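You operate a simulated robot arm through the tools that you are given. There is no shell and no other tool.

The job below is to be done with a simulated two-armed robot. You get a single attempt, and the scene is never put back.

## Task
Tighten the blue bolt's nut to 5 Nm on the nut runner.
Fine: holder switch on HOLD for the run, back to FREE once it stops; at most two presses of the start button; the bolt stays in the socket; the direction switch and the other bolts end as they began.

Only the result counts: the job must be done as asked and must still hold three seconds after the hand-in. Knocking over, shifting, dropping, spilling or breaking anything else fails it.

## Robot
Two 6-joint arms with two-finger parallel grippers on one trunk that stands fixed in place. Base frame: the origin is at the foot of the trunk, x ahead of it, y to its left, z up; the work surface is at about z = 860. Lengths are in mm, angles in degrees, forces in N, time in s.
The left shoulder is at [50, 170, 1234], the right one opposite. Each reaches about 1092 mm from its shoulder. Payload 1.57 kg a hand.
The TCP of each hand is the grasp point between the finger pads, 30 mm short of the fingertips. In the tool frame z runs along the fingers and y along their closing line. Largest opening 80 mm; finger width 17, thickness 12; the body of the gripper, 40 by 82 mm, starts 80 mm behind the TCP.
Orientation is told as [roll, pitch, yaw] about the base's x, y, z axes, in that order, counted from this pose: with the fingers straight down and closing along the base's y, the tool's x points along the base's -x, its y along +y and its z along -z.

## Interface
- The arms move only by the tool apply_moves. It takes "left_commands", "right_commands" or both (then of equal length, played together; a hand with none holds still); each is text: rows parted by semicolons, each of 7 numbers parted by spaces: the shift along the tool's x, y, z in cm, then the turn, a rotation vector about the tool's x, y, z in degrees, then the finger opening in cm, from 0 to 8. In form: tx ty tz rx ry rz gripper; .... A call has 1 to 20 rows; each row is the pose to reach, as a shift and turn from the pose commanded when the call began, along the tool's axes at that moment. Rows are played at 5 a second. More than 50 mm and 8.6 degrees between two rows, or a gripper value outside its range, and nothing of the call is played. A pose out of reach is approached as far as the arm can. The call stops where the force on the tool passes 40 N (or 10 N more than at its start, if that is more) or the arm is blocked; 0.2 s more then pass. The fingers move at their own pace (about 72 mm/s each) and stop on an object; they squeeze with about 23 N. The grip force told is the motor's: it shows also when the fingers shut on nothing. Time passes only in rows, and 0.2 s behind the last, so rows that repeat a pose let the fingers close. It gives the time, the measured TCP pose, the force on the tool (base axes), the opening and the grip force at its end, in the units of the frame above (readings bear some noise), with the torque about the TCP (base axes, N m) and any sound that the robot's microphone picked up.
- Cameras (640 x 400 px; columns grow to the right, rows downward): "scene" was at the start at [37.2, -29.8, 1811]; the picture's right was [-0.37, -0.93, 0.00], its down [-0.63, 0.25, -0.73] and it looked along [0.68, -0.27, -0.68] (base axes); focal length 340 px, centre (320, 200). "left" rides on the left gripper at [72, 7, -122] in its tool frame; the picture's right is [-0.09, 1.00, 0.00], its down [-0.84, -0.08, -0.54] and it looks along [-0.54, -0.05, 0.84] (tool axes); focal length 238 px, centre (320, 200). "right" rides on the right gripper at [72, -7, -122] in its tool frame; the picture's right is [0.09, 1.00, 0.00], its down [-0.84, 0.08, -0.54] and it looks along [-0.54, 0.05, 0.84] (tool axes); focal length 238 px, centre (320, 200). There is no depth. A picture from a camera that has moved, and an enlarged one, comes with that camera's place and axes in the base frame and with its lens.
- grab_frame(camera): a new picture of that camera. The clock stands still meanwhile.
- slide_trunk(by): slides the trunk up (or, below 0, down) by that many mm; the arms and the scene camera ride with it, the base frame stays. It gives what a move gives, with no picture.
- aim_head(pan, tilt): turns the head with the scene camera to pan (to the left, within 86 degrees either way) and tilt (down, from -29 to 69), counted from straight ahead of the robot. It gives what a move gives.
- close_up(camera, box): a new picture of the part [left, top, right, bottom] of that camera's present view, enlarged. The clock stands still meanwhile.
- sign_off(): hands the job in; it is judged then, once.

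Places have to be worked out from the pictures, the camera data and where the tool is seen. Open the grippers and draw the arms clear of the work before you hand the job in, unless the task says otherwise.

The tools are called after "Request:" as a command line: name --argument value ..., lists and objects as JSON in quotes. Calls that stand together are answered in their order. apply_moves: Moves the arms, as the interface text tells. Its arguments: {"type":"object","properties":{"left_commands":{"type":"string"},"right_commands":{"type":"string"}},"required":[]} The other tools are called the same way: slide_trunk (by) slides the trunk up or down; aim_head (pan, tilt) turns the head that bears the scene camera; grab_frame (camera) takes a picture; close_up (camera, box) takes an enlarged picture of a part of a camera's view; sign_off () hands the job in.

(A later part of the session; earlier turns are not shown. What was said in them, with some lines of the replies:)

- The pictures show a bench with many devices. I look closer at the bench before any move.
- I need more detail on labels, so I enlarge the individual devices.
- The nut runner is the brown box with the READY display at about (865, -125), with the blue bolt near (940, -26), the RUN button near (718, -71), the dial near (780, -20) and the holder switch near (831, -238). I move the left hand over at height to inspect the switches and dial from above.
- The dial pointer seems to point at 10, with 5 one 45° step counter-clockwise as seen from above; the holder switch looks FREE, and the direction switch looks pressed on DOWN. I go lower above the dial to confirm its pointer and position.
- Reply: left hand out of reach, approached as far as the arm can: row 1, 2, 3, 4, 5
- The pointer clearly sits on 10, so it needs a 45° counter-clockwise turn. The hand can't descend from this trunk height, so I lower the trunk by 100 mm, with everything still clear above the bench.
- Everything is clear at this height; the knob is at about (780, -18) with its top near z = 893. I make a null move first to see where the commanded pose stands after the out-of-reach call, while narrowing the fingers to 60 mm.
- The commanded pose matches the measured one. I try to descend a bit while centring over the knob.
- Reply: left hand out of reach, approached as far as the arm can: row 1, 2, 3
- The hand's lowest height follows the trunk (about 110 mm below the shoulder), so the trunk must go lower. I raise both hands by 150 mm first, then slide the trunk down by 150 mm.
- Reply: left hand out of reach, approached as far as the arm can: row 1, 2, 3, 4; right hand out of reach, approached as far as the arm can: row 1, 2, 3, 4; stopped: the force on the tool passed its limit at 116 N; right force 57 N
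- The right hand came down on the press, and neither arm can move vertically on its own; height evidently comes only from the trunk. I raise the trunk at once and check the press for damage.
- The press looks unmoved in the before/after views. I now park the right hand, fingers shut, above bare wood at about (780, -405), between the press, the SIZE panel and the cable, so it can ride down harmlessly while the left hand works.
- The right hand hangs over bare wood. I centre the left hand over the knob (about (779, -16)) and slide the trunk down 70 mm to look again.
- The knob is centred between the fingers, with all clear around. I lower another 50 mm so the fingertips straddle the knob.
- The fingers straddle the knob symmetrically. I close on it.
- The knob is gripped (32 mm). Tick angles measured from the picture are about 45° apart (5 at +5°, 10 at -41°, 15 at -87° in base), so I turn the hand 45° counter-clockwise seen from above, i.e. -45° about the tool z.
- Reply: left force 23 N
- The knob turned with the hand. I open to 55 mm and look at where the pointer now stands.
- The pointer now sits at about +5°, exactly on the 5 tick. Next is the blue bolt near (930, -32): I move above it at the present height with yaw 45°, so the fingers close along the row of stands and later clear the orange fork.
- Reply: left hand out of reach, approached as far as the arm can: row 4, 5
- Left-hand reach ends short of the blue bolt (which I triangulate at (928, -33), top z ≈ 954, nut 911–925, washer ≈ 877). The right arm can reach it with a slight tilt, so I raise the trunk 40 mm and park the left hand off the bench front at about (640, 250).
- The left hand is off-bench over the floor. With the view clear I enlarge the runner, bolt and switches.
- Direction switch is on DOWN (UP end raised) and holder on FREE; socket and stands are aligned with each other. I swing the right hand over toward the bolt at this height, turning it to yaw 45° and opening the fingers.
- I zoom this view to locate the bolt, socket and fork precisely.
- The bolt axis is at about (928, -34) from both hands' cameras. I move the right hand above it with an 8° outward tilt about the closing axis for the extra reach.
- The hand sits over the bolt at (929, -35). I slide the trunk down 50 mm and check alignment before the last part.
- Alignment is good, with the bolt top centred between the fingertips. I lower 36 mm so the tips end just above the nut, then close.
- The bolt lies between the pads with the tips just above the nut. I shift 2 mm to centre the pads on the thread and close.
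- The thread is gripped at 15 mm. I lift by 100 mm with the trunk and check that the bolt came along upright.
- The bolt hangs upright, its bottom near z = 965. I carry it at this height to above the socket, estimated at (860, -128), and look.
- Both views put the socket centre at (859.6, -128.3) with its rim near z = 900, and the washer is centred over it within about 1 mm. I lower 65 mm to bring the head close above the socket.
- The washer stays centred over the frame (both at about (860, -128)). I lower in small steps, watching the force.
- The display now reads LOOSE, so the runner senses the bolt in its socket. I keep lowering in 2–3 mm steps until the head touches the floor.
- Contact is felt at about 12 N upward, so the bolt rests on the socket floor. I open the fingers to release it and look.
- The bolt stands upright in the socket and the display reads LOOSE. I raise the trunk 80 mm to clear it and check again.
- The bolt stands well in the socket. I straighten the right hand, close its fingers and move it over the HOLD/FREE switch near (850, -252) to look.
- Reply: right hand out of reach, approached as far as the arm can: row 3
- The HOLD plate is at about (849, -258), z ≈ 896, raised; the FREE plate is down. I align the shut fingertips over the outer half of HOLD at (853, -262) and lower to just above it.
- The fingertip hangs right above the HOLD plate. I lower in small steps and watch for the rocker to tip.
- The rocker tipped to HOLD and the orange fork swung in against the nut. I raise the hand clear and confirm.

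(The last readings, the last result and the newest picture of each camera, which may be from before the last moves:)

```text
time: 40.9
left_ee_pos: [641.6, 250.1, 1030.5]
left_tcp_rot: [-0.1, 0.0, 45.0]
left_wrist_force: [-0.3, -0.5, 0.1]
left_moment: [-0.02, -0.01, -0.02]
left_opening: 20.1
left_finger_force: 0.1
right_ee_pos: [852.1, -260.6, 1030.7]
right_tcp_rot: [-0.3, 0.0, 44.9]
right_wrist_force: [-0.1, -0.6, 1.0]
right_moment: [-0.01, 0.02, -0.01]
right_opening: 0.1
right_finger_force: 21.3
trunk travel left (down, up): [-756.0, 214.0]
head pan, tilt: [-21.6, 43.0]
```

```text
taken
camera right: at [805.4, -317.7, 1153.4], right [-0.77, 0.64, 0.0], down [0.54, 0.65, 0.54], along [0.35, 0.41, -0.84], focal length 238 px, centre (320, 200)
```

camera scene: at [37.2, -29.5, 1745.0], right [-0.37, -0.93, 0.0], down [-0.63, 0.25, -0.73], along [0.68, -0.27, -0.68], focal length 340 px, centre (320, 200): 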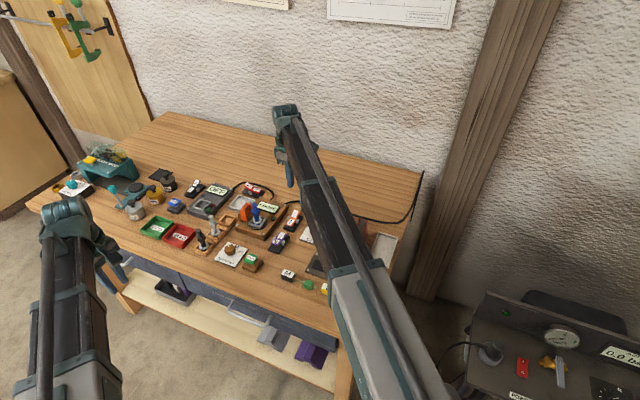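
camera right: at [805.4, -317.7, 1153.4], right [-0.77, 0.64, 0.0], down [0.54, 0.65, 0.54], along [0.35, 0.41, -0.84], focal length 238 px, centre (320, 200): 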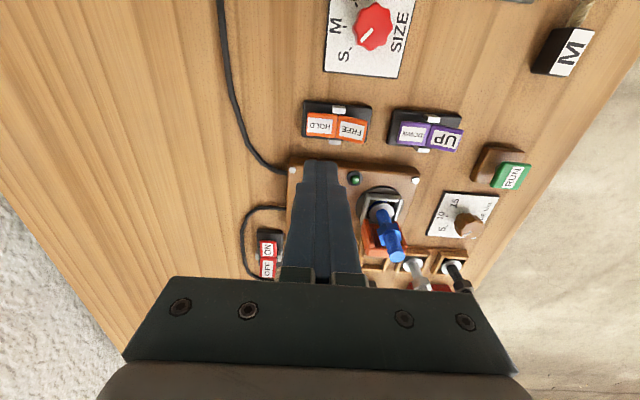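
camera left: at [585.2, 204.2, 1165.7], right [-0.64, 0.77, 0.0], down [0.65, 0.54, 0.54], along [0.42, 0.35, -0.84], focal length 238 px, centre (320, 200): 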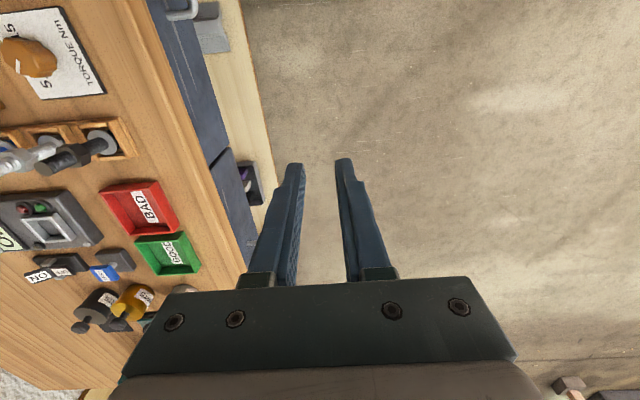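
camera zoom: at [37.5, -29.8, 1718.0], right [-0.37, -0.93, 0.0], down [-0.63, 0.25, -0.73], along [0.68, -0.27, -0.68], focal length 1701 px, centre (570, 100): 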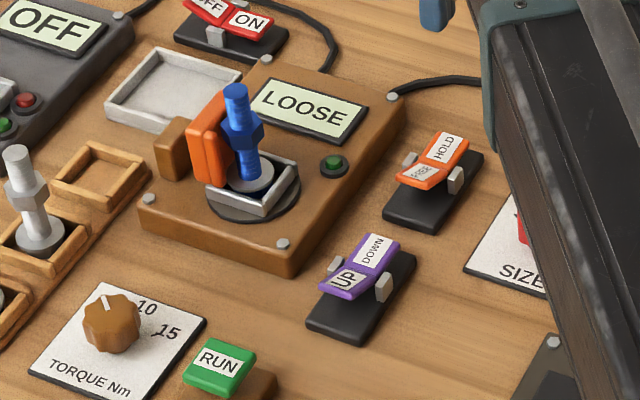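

Holder is on HOLD with the fork around the nut; the direction switch sits on DOWN as before. I bring the right hand over the RUN button near (716, -67).

Request:
apply_moves --right_commands "-0.7 4 0 0 0 0 0; -1.4 8 0 0 0 0 0; -2.1 12 0 0 0 0 0; -2.8 16 0 0 0 0 0; -3.5 20 0 0 0 0 0; -4.1 23.3 0 0 0 0 0; -4.1 23.3 0 0 0 0 0"

Request:
grab_frame --camera "right"

Request:
close_up --camera "right" --box '[240, 60, 400, 180]'

Request:
close_up --camera "scene" --box '[200, 170, 320, 290]'

```text
time: 42.5
left_ee_pos: [641.9, 250.5, 1030.3]
left_tcp_rot: [-0.1, -0.1, 44.9]
left_wrist_force: [0.8, -0.5, -0.5]
left_moment: [0.03, -0.03, 0.02]
left_opening: 19.9
left_finger_force: 0.0
right_ee_pos: [718.1, -69.7, 1031.2]
right_tcp_rot: [-0.2, 0.0, 44.9]
right_wrist_force: [-0.2, 0.4, 0.2]
right_moment: [-0.02, -0.02, 0.0]
right_opening: 0.1
right_finger_force: 21.0
trunk travel left (down, up): [-756.0, 214.0]
head pan, tilt: [-21.6, 43.0]
```

```text
taken
camera right: at [670.9, -125.2, 1153.6], right [-0.77, 0.64, 0.0], down [0.54, 0.65, 0.54], along [0.35, 0.41, -0.84], focal length 238 px, centre (320, 200)
```

right: 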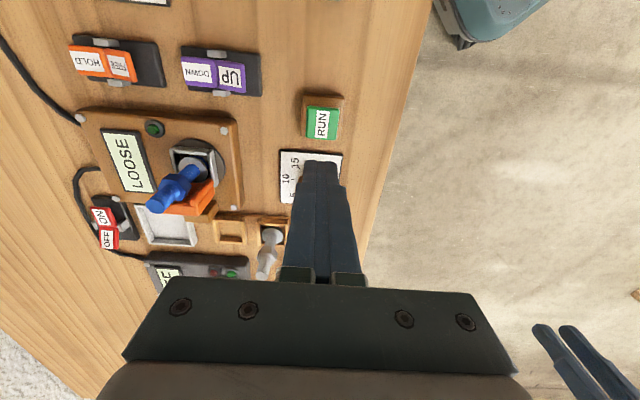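

```text
3.33 times, centred on (320, 120) of right
camera zoom: at [670.9, -125.2, 1153.6], right [-0.77, 0.64, 0.0], down [0.54, 0.65, 0.54], along [0.35, 0.41, -0.84], focal length 794 px, centre (320, 467)
```

zoom: 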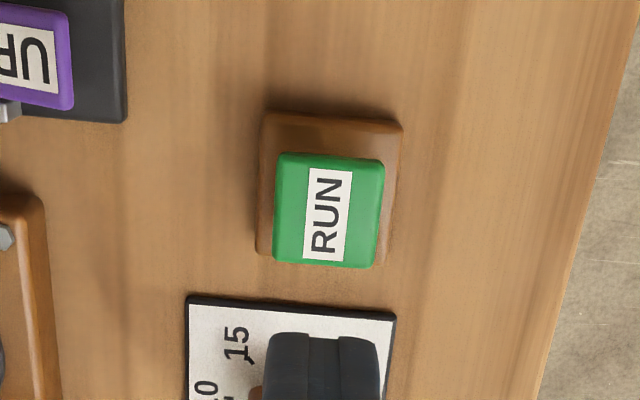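

```text
3.33 times, centred on (260, 230) of scene
camera zoom: at [37.4, -29.8, 1718.0], right [-0.37, -0.93, 0.0], down [-0.63, 0.25, -0.73], along [0.68, -0.27, -0.68], focal length 1134 px, centre (520, 100)
```

zoom: 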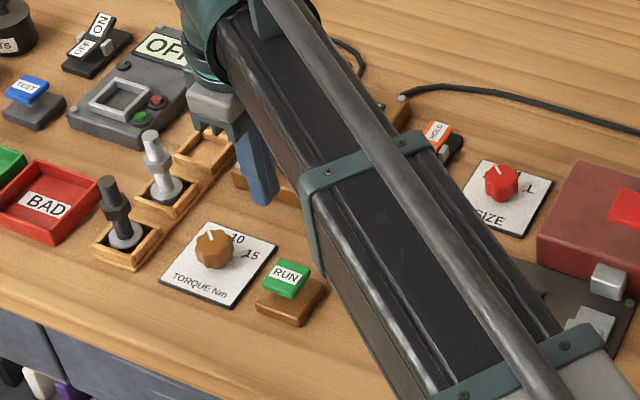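

RUN's top is at about (712.5, -70), z ≈ 895. I shift over it and lower to just above.

Request:
apply_moves --right_commands "0.42 0.37 0 0 0 0 0; 0.42 0.37 0 0 0 0 0"

Request:
slide_trunk --by -95

Request:
grab_frame --camera "right"

```text
time: 43.1
left_ee_pos: [641.5, 251.1, 1030.7]
left_tcp_rot: [-0.1, 0.0, 45.1]
left_wrist_force: [-0.1, -0.1, 0.2]
left_moment: [0.0, 0.01, -0.04]
left_opening: 19.9
left_finger_force: 0.1
right_ee_pos: [713.2, -70.1, 1030.5]
right_tcp_rot: [-0.2, 0.1, 45.0]
right_wrist_force: [1.0, -0.6, -0.1]
right_moment: [-0.02, 0.0, -0.02]
right_opening: 0.0
right_finger_force: 21.1
trunk travel left (down, up): [-756.0, 214.0]
head pan, tilt: [-21.6, 43.0]
```

```text
time: 44.4
left_ee_pos: [642.3, 249.5, 935.6]
left_tcp_rot: [0.0, 0.0, 45.0]
left_wrist_force: [0.0, 1.2, 0.3]
left_moment: [0.0, -0.03, 0.04]
left_opening: 20.1
left_finger_force: 0.1
right_ee_pos: [712.8, -69.7, 935.5]
right_tcp_rot: [-0.3, 0.1, 44.8]
right_wrist_force: [0.4, -0.8, 0.3]
right_moment: [0.0, 0.05, -0.02]
right_opening: 0.0
right_finger_force: 21.1
trunk travel left (down, up): [-661.0, 309.0]
head pan, tilt: [-21.6, 43.0]
```

```text
taken
camera right: at [665.0, -125.5, 1058.7], right [-0.77, 0.64, 0.0], down [0.54, 0.65, 0.54], along [0.35, 0.41, -0.84], focal length 238 px, centre (320, 200)
```

right: 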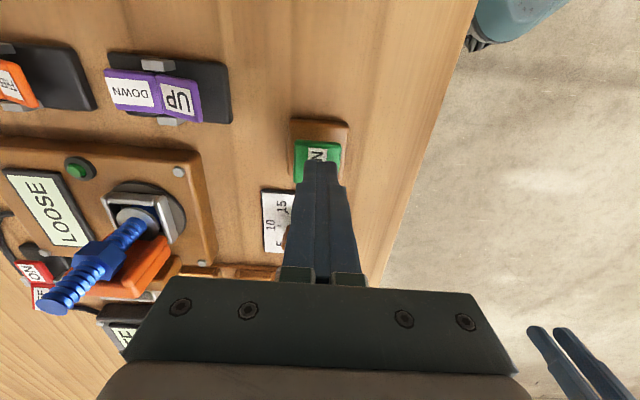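

The fingertip is just above RUN, and the LOOSE display and bolt are in view. I press down in small steps.

Request:
slide_trunk --by -10

Request:
slide_trunk --by -3

Request:
grab_frame --camera "right"

```text
time: 45.0
left_ee_pos: [641.6, 250.9, 925.6]
left_tcp_rot: [-0.1, 0.0, 45.0]
left_wrist_force: [0.8, -0.4, 0.2]
left_moment: [0.03, 0.0, 0.01]
left_opening: 19.8
left_finger_force: 0.1
right_ee_pos: [713.2, -69.6, 926.2]
right_tcp_rot: [-0.2, 0.0, 44.8]
right_wrist_force: [0.0, -0.5, 1.2]
right_moment: [-0.02, 0.01, -0.01]
right_opening: 0.0
right_finger_force: 20.7
trunk travel left (down, up): [-651.0, 319.0]
head pan, tilt: [-21.6, 43.0]
```

```text
time: 45.5
left_ee_pos: [641.6, 250.3, 923.3]
left_tcp_rot: [-0.1, -0.1, 45.0]
left_wrist_force: [0.0, 0.0, 0.2]
left_moment: [0.03, -0.03, -0.01]
left_opening: 19.9
left_finger_force: 0.0
right_ee_pos: [712.9, -69.8, 922.8]
right_tcp_rot: [-0.3, 0.0, 44.8]
right_wrist_force: [0.3, -0.2, 1.4]
right_moment: [-0.03, -0.01, -0.03]
right_opening: 0.0
right_finger_force: 21.1
trunk travel left (down, up): [-648.0, 322.0]
head pan, tilt: [-21.6, 43.0]
heard: click
```

```text
taken
camera right: at [665.0, -125.5, 1045.7], right [-0.77, 0.64, 0.0], down [0.54, 0.65, 0.54], along [0.35, 0.41, -0.84], focal length 238 px, centre (320, 200)
```

right: 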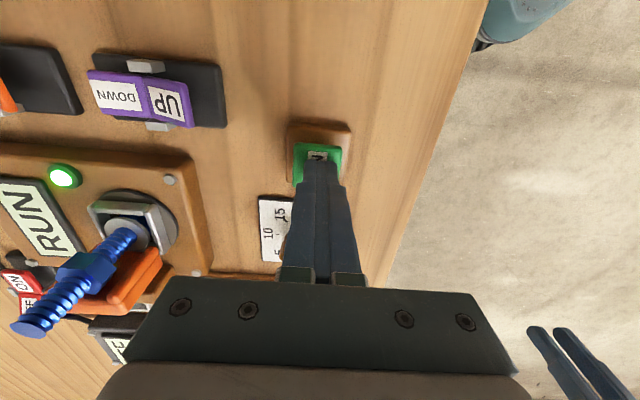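

A click was heard, and the display shows RUN with the lamp lit. I raise the hand off the button and watch the run.

Request:
slide_trunk --by 40

Request:
grab_frame --camera "right"

```text
time: 46.3
left_ee_pos: [641.8, 250.2, 963.1]
left_tcp_rot: [-0.1, 0.1, 45.0]
left_wrist_force: [-0.3, -0.5, -0.9]
left_moment: [-0.02, -0.01, -0.01]
left_opening: 20.2
left_finger_force: 0.0
right_ee_pos: [714.3, -69.6, 962.2]
right_tcp_rot: [-0.4, -0.1, 45.0]
right_wrist_force: [0.4, -0.5, -0.1]
right_moment: [-0.03, 0.04, 0.04]
right_opening: 0.0
right_finger_force: 21.9
trunk travel left (down, up): [-688.0, 282.0]
head pan, tilt: [-21.6, 43.0]
```

```text
taken
camera right: at [665.3, -125.5, 1085.5], right [-0.77, 0.64, 0.0], down [0.54, 0.65, 0.54], along [0.35, 0.41, -0.84], focal length 238 px, centre (320, 200)
```

right: 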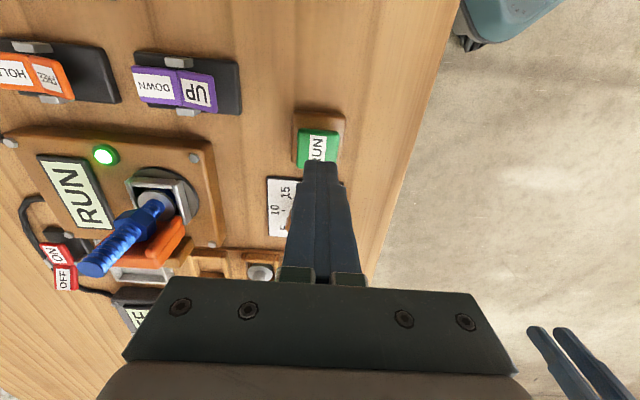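

It is running and the nut appears to be moving down. I raise further and keep watching.

Request:
slide_trunk --by 68

Request:
grab_frame --camera "right"

Request:
close_up --camera "right" --box '[60, 90, 260, 240]'

```text
time: 47.4
left_ee_pos: [642.9, 250.8, 1030.6]
left_tcp_rot: [-0.1, 0.0, 45.0]
left_wrist_force: [0.0, -0.1, -0.4]
left_moment: [-0.03, 0.01, 0.0]
left_opening: 19.9
left_finger_force: 0.1
right_ee_pos: [713.0, -69.9, 1029.4]
right_tcp_rot: [-0.2, 0.0, 44.8]
right_wrist_force: [-0.1, 0.5, -0.2]
right_moment: [-0.02, 0.02, 0.03]
right_opening: 0.0
right_finger_force: 21.4
trunk travel left (down, up): [-756.0, 214.0]
head pan, tilt: [-21.6, 43.0]
```

```text
taken
camera right: at [665.3, -125.5, 1153.5], right [-0.77, 0.64, 0.0], down [0.54, 0.65, 0.54], along [0.35, 0.41, -0.84], focal length 238 px, centre (320, 200)
```

right: 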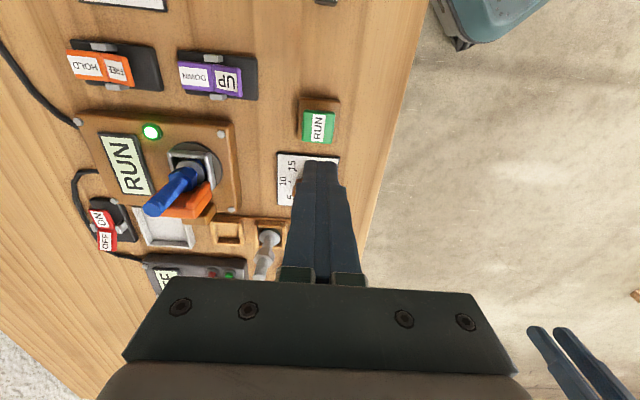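

```text
2.67 times, centred on (160, 165) of right
camera zoom: at [665.3, -125.5, 1153.5], right [-0.77, 0.64, 0.0], down [0.54, 0.65, 0.54], along [0.35, 0.41, -0.84], focal length 636 px, centre (747, 293)
```

zoom: 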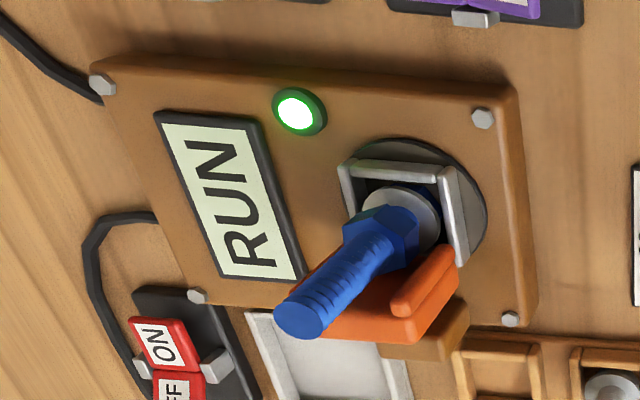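

The nut is running down toward the washer. I wait in place.

Request:
apply_moves --right_commands "0 0 0 0 0 0 0; 0 0 0 0 0 0 0; 0 0 0 0 0 0 0; 0 0 0 0 0 0 0; 0 0 0 0 0 0 0"

Request:
close_up --camera "right" --box '[60, 90, 260, 240]'

```text
time: 48.6
left_ee_pos: [642.9, 250.7, 1030.7]
left_tcp_rot: [-0.1, 0.1, 45.1]
left_wrist_force: [-0.3, -0.3, 0.1]
left_moment: [-0.03, -0.02, -0.01]
left_opening: 20.1
left_finger_force: 0.1
right_ee_pos: [713.3, -69.7, 1030.1]
right_tcp_rot: [-0.2, -0.1, 44.9]
right_wrist_force: [1.1, 0.2, 0.4]
right_moment: [-0.02, -0.02, 0.03]
right_opening: 0.1
right_finger_force: 21.3
trunk travel left (down, up): [-756.0, 214.0]
head pan, tilt: [-21.6, 43.0]
```

```text
2.67 times, centred on (160, 165) of right
camera zoom: at [665.1, -125.5, 1153.6], right [-0.77, 0.64, 0.0], down [0.54, 0.65, 0.54], along [0.35, 0.41, -0.84], focal length 636 px, centre (747, 293)
```

zoom: 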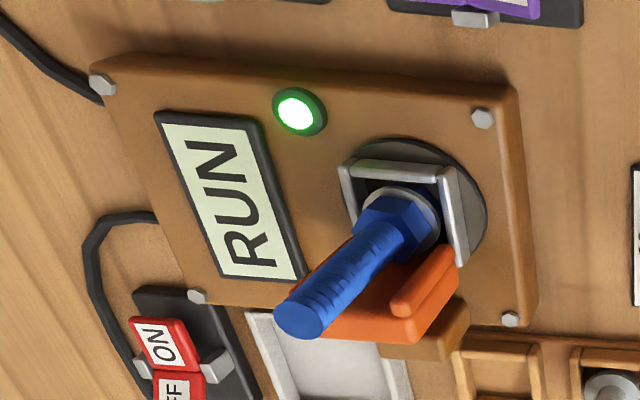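

The nut is near the washer and the run goes on. I wait another second or so.

Request:
apply_moves --right_commands "0 0 0 0 0 0 0; 0 0 0 0 0 0 0; 0 0 0 0 0 0 0; 0 0 0 0 0 0 0; 0 0 0 0 0 0 0; 0 0 0 0 0 0 0"

Request:
close_up --camera "right" --box '[60, 90, 260, 240]'

```text
time: 50.0
left_ee_pos: [642.9, 250.6, 1030.6]
left_tcp_rot: [-0.2, 0.0, 45.0]
left_wrist_force: [0.1, -0.2, 0.3]
left_moment: [-0.01, 0.01, 0.0]
left_opening: 20.1
left_finger_force: 0.1
right_ee_pos: [711.6, -70.3, 1031.0]
right_tcp_rot: [-0.2, -0.1, 45.0]
right_wrist_force: [-0.2, 0.0, 0.5]
right_moment: [-0.02, 0.0, 0.03]
right_opening: 0.1
right_finger_force: 21.4
trunk travel left (down, up): [-756.0, 214.0]
head pan, tilt: [-21.6, 43.0]
```

```text
2.67 times, centred on (160, 165) of right
camera zoom: at [665.1, -125.5, 1153.6], right [-0.77, 0.64, 0.0], down [0.54, 0.65, 0.54], along [0.35, 0.41, -0.84], focal length 636 px, centre (747, 293)
```

zoom: 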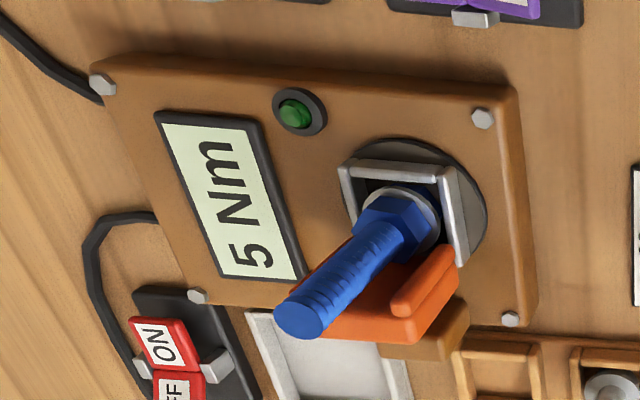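

The run stopped with 5 Nm shown and the lamp off. I now move the right hand back to the switch, over the outer half of the FREE plate at about (822, -230).

Request:
apply_moves --right_commands "0.7 -4 0 0 0 0 0; 1.4 -8 0 0 0 0 0; 2.1 -12 0 0 0 0 0; 2.9 -16 0 0 0 0 0; 3.57 -19.06 0 0 0 0 0; 3.57 -19.06 0 0 0 0 0"

Request:
slide_trunk --by -80

Request:
grab_frame --camera "right"

Request:
close_up --camera "right" --box '[240, 80, 400, 200]'

```text
time: 51.4
left_ee_pos: [642.3, 250.4, 1030.8]
left_tcp_rot: [-0.1, 0.0, 44.9]
left_wrist_force: [-0.3, 0.2, -0.4]
left_moment: [-0.01, 0.0, 0.02]
left_opening: 20.1
left_finger_force: 0.0
right_ee_pos: [819.6, -231.2, 1031.1]
right_tcp_rot: [-0.3, 0.0, 44.8]
right_wrist_force: [0.3, 0.5, 0.0]
right_moment: [0.01, 0.03, -0.02]
right_opening: 0.0
right_finger_force: 21.6
trunk travel left (down, up): [-756.0, 214.0]
head pan, tilt: [-21.6, 43.0]
```

```text
time: 52.6
left_ee_pos: [642.0, 249.6, 950.6]
left_tcp_rot: [0.0, 0.0, 45.0]
left_wrist_force: [-0.2, 0.7, 0.2]
left_moment: [-0.02, -0.01, 0.0]
left_opening: 20.0
left_finger_force: 0.0
right_ee_pos: [820.6, -231.5, 949.7]
right_tcp_rot: [-0.3, 0.0, 44.9]
right_wrist_force: [0.3, 0.7, -0.5]
right_moment: [0.0, -0.03, 0.02]
right_opening: 0.0
right_finger_force: 20.9
trunk travel left (down, up): [-676.0, 294.0]
head pan, tilt: [-21.6, 43.0]
```

```text
taken
camera right: at [772.0, -287.1, 1073.7], right [-0.77, 0.64, 0.0], down [0.54, 0.65, 0.54], along [0.35, 0.41, -0.84], focal length 238 px, centre (320, 200)
```

right: 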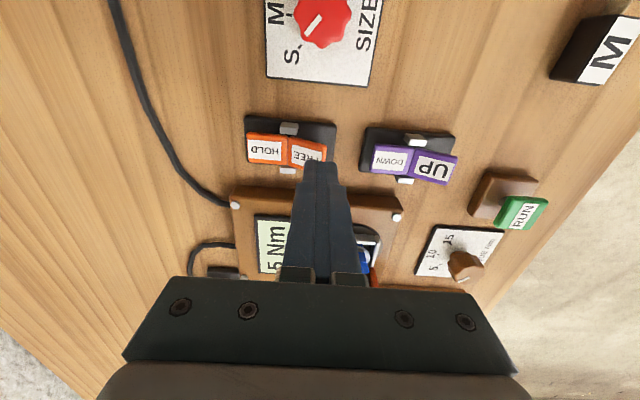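

```text
3.33 times, centred on (320, 140) of right
camera zoom: at [772.0, -287.1, 1073.7], right [-0.77, 0.64, 0.0], down [0.54, 0.65, 0.54], along [0.35, 0.41, -0.84], focal length 794 px, centre (320, 400)
```

zoom: 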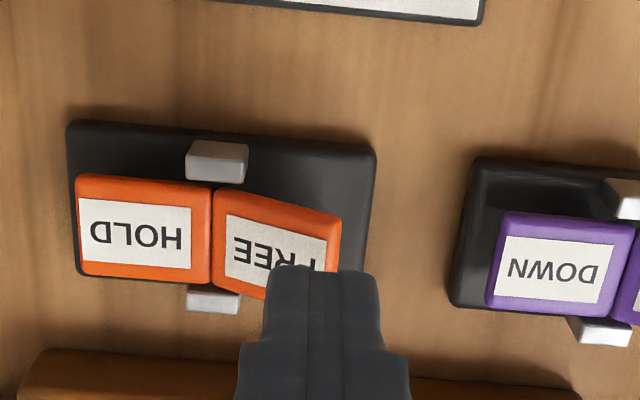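

The fingertip is over the outer part of FREE; I shift 3 mm inward and press down to the depth that worked for HOLD.

Request:
apply_moves --right_commands "0.15 -0.3 0 0 0 0 0; 0.15 -0.3 0 0 0 0 0"

Request:
slide_trunk --by -23

Request:
slide_trunk --by -6

Request:
close_up --camera "right" --box '[220, 80, 400, 200]'

```text
time: 53.2
left_ee_pos: [642.3, 250.0, 950.7]
left_tcp_rot: [-0.2, 0.1, 44.9]
left_wrist_force: [0.8, 0.6, -0.2]
left_moment: [-0.01, 0.0, 0.02]
left_opening: 19.9
left_finger_force: 0.0
right_ee_pos: [820.7, -234.0, 951.5]
right_tcp_rot: [-0.3, 0.0, 44.9]
right_wrist_force: [0.7, 0.1, 0.0]
right_moment: [-0.02, 0.0, 0.03]
right_opening: 0.2
right_finger_force: 21.7
trunk travel left (down, up): [-676.0, 294.0]
head pan, tilt: [-21.6, 43.0]
```

```text
time: 53.9
left_ee_pos: [642.9, 250.9, 926.8]
left_tcp_rot: [-0.1, 0.0, 45.0]
left_wrist_force: [-0.3, -0.8, -0.1]
left_moment: [-0.02, 0.01, -0.01]
left_opening: 20.0
left_finger_force: 0.1
right_ee_pos: [821.2, -233.9, 927.4]
right_tcp_rot: [-0.3, -0.1, 44.8]
right_wrist_force: [0.7, -0.1, -0.5]
right_moment: [-0.02, 0.0, 0.01]
right_opening: 0.2
right_finger_force: 21.8
trunk travel left (down, up): [-653.0, 317.0]
head pan, tilt: [-21.6, 43.0]
```

```text
time: 54.4
left_ee_pos: [641.6, 250.6, 921.8]
left_tcp_rot: [-0.1, -0.1, 44.9]
left_wrist_force: [0.5, -0.8, 0.3]
left_moment: [0.0, 0.02, 0.04]
left_opening: 20.0
left_finger_force: 0.0
right_ee_pos: [821.3, -234.0, 922.1]
right_tcp_rot: [-0.3, 0.0, 44.9]
right_wrist_force: [-0.1, -0.1, 0.5]
right_moment: [0.07, -0.05, 0.02]
right_opening: 0.0
right_finger_force: 21.3
trunk travel left (down, up): [-647.0, 323.0]
head pan, tilt: [-21.6, 43.0]
```

```text
3.33 times, centred on (310, 140) of right
camera zoom: at [772.7, -290.1, 1044.7], right [-0.77, 0.64, 0.0], down [0.54, 0.65, 0.54], along [0.35, 0.41, -0.84], focal length 794 px, centre (353, 400)
```

zoom: 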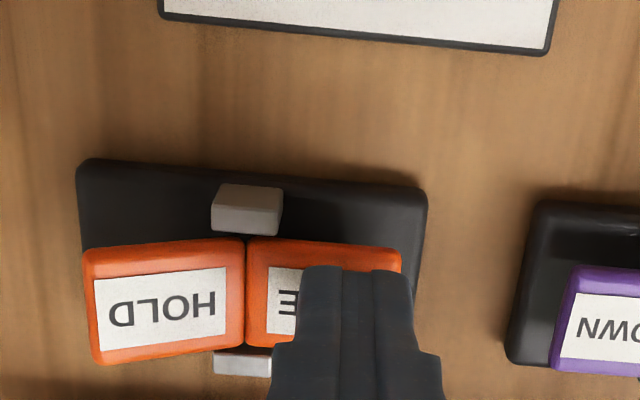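

The rocker has tipped back: FREE down, HOLD raised. I lift clear and check the switch, fork and display.

Request:
slide_trunk --by 120

Request:
grab_frame --camera "right"

Request:
close_up --camera "scene" --box '[190, 180, 320, 290]'

```text
time: 55.9
left_ee_pos: [642.3, 250.4, 1042.0]
left_tcp_rot: [-0.1, 0.1, 44.9]
left_wrist_force: [0.1, 0.0, 0.6]
left_moment: [0.01, 0.0, -0.02]
left_opening: 20.2
left_finger_force: 0.0
right_ee_pos: [821.7, -235.4, 1041.6]
right_tcp_rot: [-0.2, -0.1, 44.8]
right_wrist_force: [0.5, -0.7, 0.2]
right_moment: [-0.04, -0.01, 0.02]
right_opening: 0.2
right_finger_force: 21.7
trunk travel left (down, up): [-767.0, 203.0]
head pan, tilt: [-21.6, 43.0]
```

```text
taken
camera right: at [773.0, -290.1, 1164.5], right [-0.77, 0.64, 0.0], down [0.54, 0.65, 0.54], along [0.35, 0.41, -0.84], focal length 238 px, centre (320, 200)
```

right: 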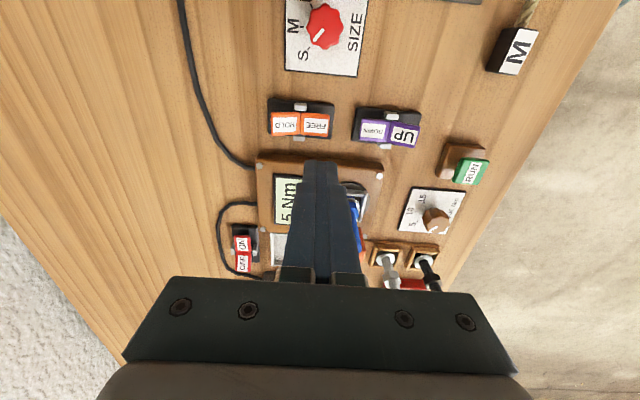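

```text
3.64 times, centred on (255, 235) of scene
camera zoom: at [37.4, -29.8, 1729.0], right [-0.37, -0.93, 0.0], down [-0.63, 0.25, -0.73], along [0.68, -0.27, -0.68], focal length 1237 px, centre (556, 73)
```

zoom: 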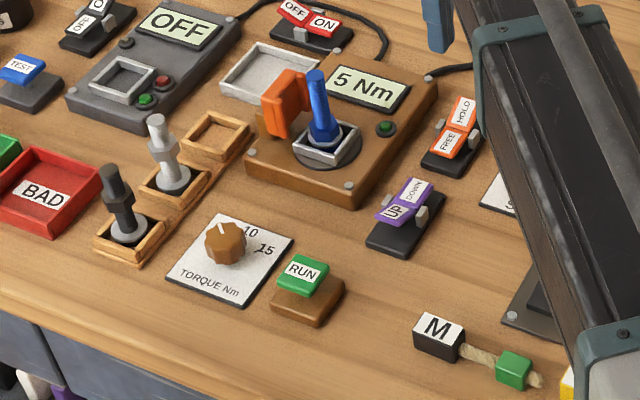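

Display holds 5 Nm, the switch is on FREE, the fork is back, and the bolt, dial, direction switch and other bolts are in place. I raise the trunk and retreat the right hand to its starting area, opening both grippers.

Request:
slide_trunk --by 140

Request:
apply_moves --left_commands "0 0 0 0 0 0 3; 0 0 0 0 0 0 4; 0 0 0 0 0 0 5; 0 0 0 0 0 0 6; 0 0 0 0 0 0 7; 0 0 0 0 0 0 8; 0 0 0 0 0 0 8" --right_commands "4.3 -0.2 0 0 0 0 0; 8.6 -0.4 0 0 0 0 1; 12.9 -0.6 0 0 0 0 3; 17.2 -0.7 0 0 0 0 5; 21.5 -0.9 0 0 0 0 7; 25.8 -1 0 0 0 0 8; 25.8 -1 0 0 0 0 8"

Request:
grab_frame --camera "scene"

Request:
close_up --camera "scene" --box '[190, 180, 400, 320]'

```text
time: 57.6
left_ee_pos: [642.5, 250.1, 1181.9]
left_tcp_rot: [0.0, -0.1, 45.0]
left_wrist_force: [0.4, -0.5, -1.1]
left_moment: [0.02, 0.01, 0.0]
left_opening: 20.0
left_finger_force: 0.0
right_ee_pos: [820.5, -233.0, 1182.4]
right_tcp_rot: [-0.1, -0.1, 44.9]
right_wrist_force: [0.5, -0.3, -0.8]
right_moment: [-0.01, 0.02, 0.0]
right_opening: 0.1
right_finger_force: 21.0
trunk travel left (down, up): [-907.0, 63.0]
head pan, tilt: [-21.6, 43.0]
```

```text
time: 59.2
left_ee_pos: [642.5, 250.5, 1182.1]
left_tcp_rot: [-0.2, 0.0, 45.1]
left_wrist_force: [-0.1, 0.4, 0.5]
left_moment: [0.01, 0.01, -0.01]
left_opening: 80.0
left_finger_force: 0.1
right_ee_pos: [643.1, -423.5, 1180.0]
right_tcp_rot: [-0.3, 0.0, 44.8]
right_wrist_force: [0.5, 0.0, 0.3]
right_moment: [0.02, 0.0, 0.0]
right_opening: 79.9
right_finger_force: 0.1
trunk travel left (down, up): [-907.0, 63.0]
head pan, tilt: [-21.6, 43.0]
```

```text
taken
camera scene: at [37.8, -29.4, 1869.0], right [-0.37, -0.93, 0.0], down [-0.63, 0.25, -0.73], along [0.68, -0.27, -0.68], focal length 340 px, centre (320, 200)
```

scene: 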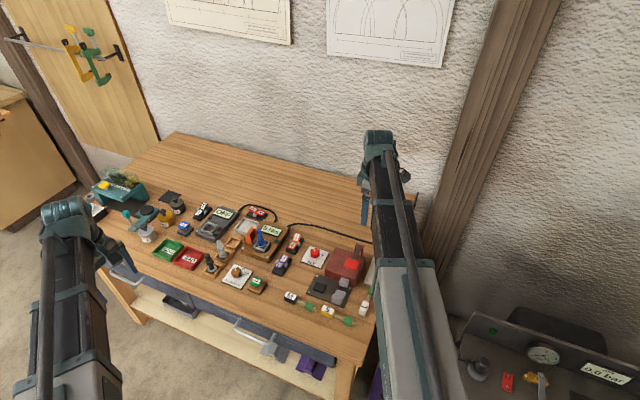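

```text
2.86 times, centred on (295, 250) of scene
camera zoom: at [37.8, -29.4, 1869.0], right [-0.37, -0.93, 0.0], down [-0.63, 0.25, -0.73], along [0.68, -0.27, -0.68], focal length 972 px, centre (391, 57)
```

zoom: 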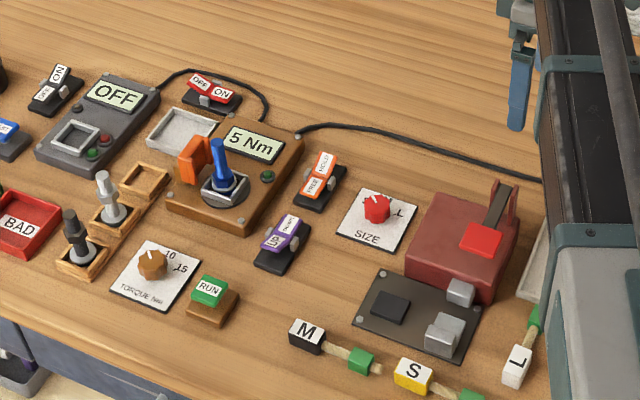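

Everything is in its asked state: 5 Nm shown, the bolt in the socket, holder on FREE, one press used, direction switch and other bolts unchanged, arms clear and open. I hand the job in.

Request:
sign_off

```text
The job is handed in.
```

The blue bolt's nut is tightened, and the nut runner's display reads 5 Nm. I've handed the job in; no verdict has come back.

- **Run:** I moved the torque dial from 10 to 5, put the blue bolt in the runner's socket and set the holder to HOLD. One press of RUN was enough.
- **End state:** the holder is back on FREE and the bolt is still in the socket. The direction switch is still on DOWN, and the other two bolts were not touched. Both grippers are open and clear of the bench.
- **Contact with the press:** early on, while I was lowering the trunk, the right hand came down on the red press with about 116 N. I raised it at once. The press looks unmoved and undamaged in pictures taken before and after, but I have only the pictures to go by.
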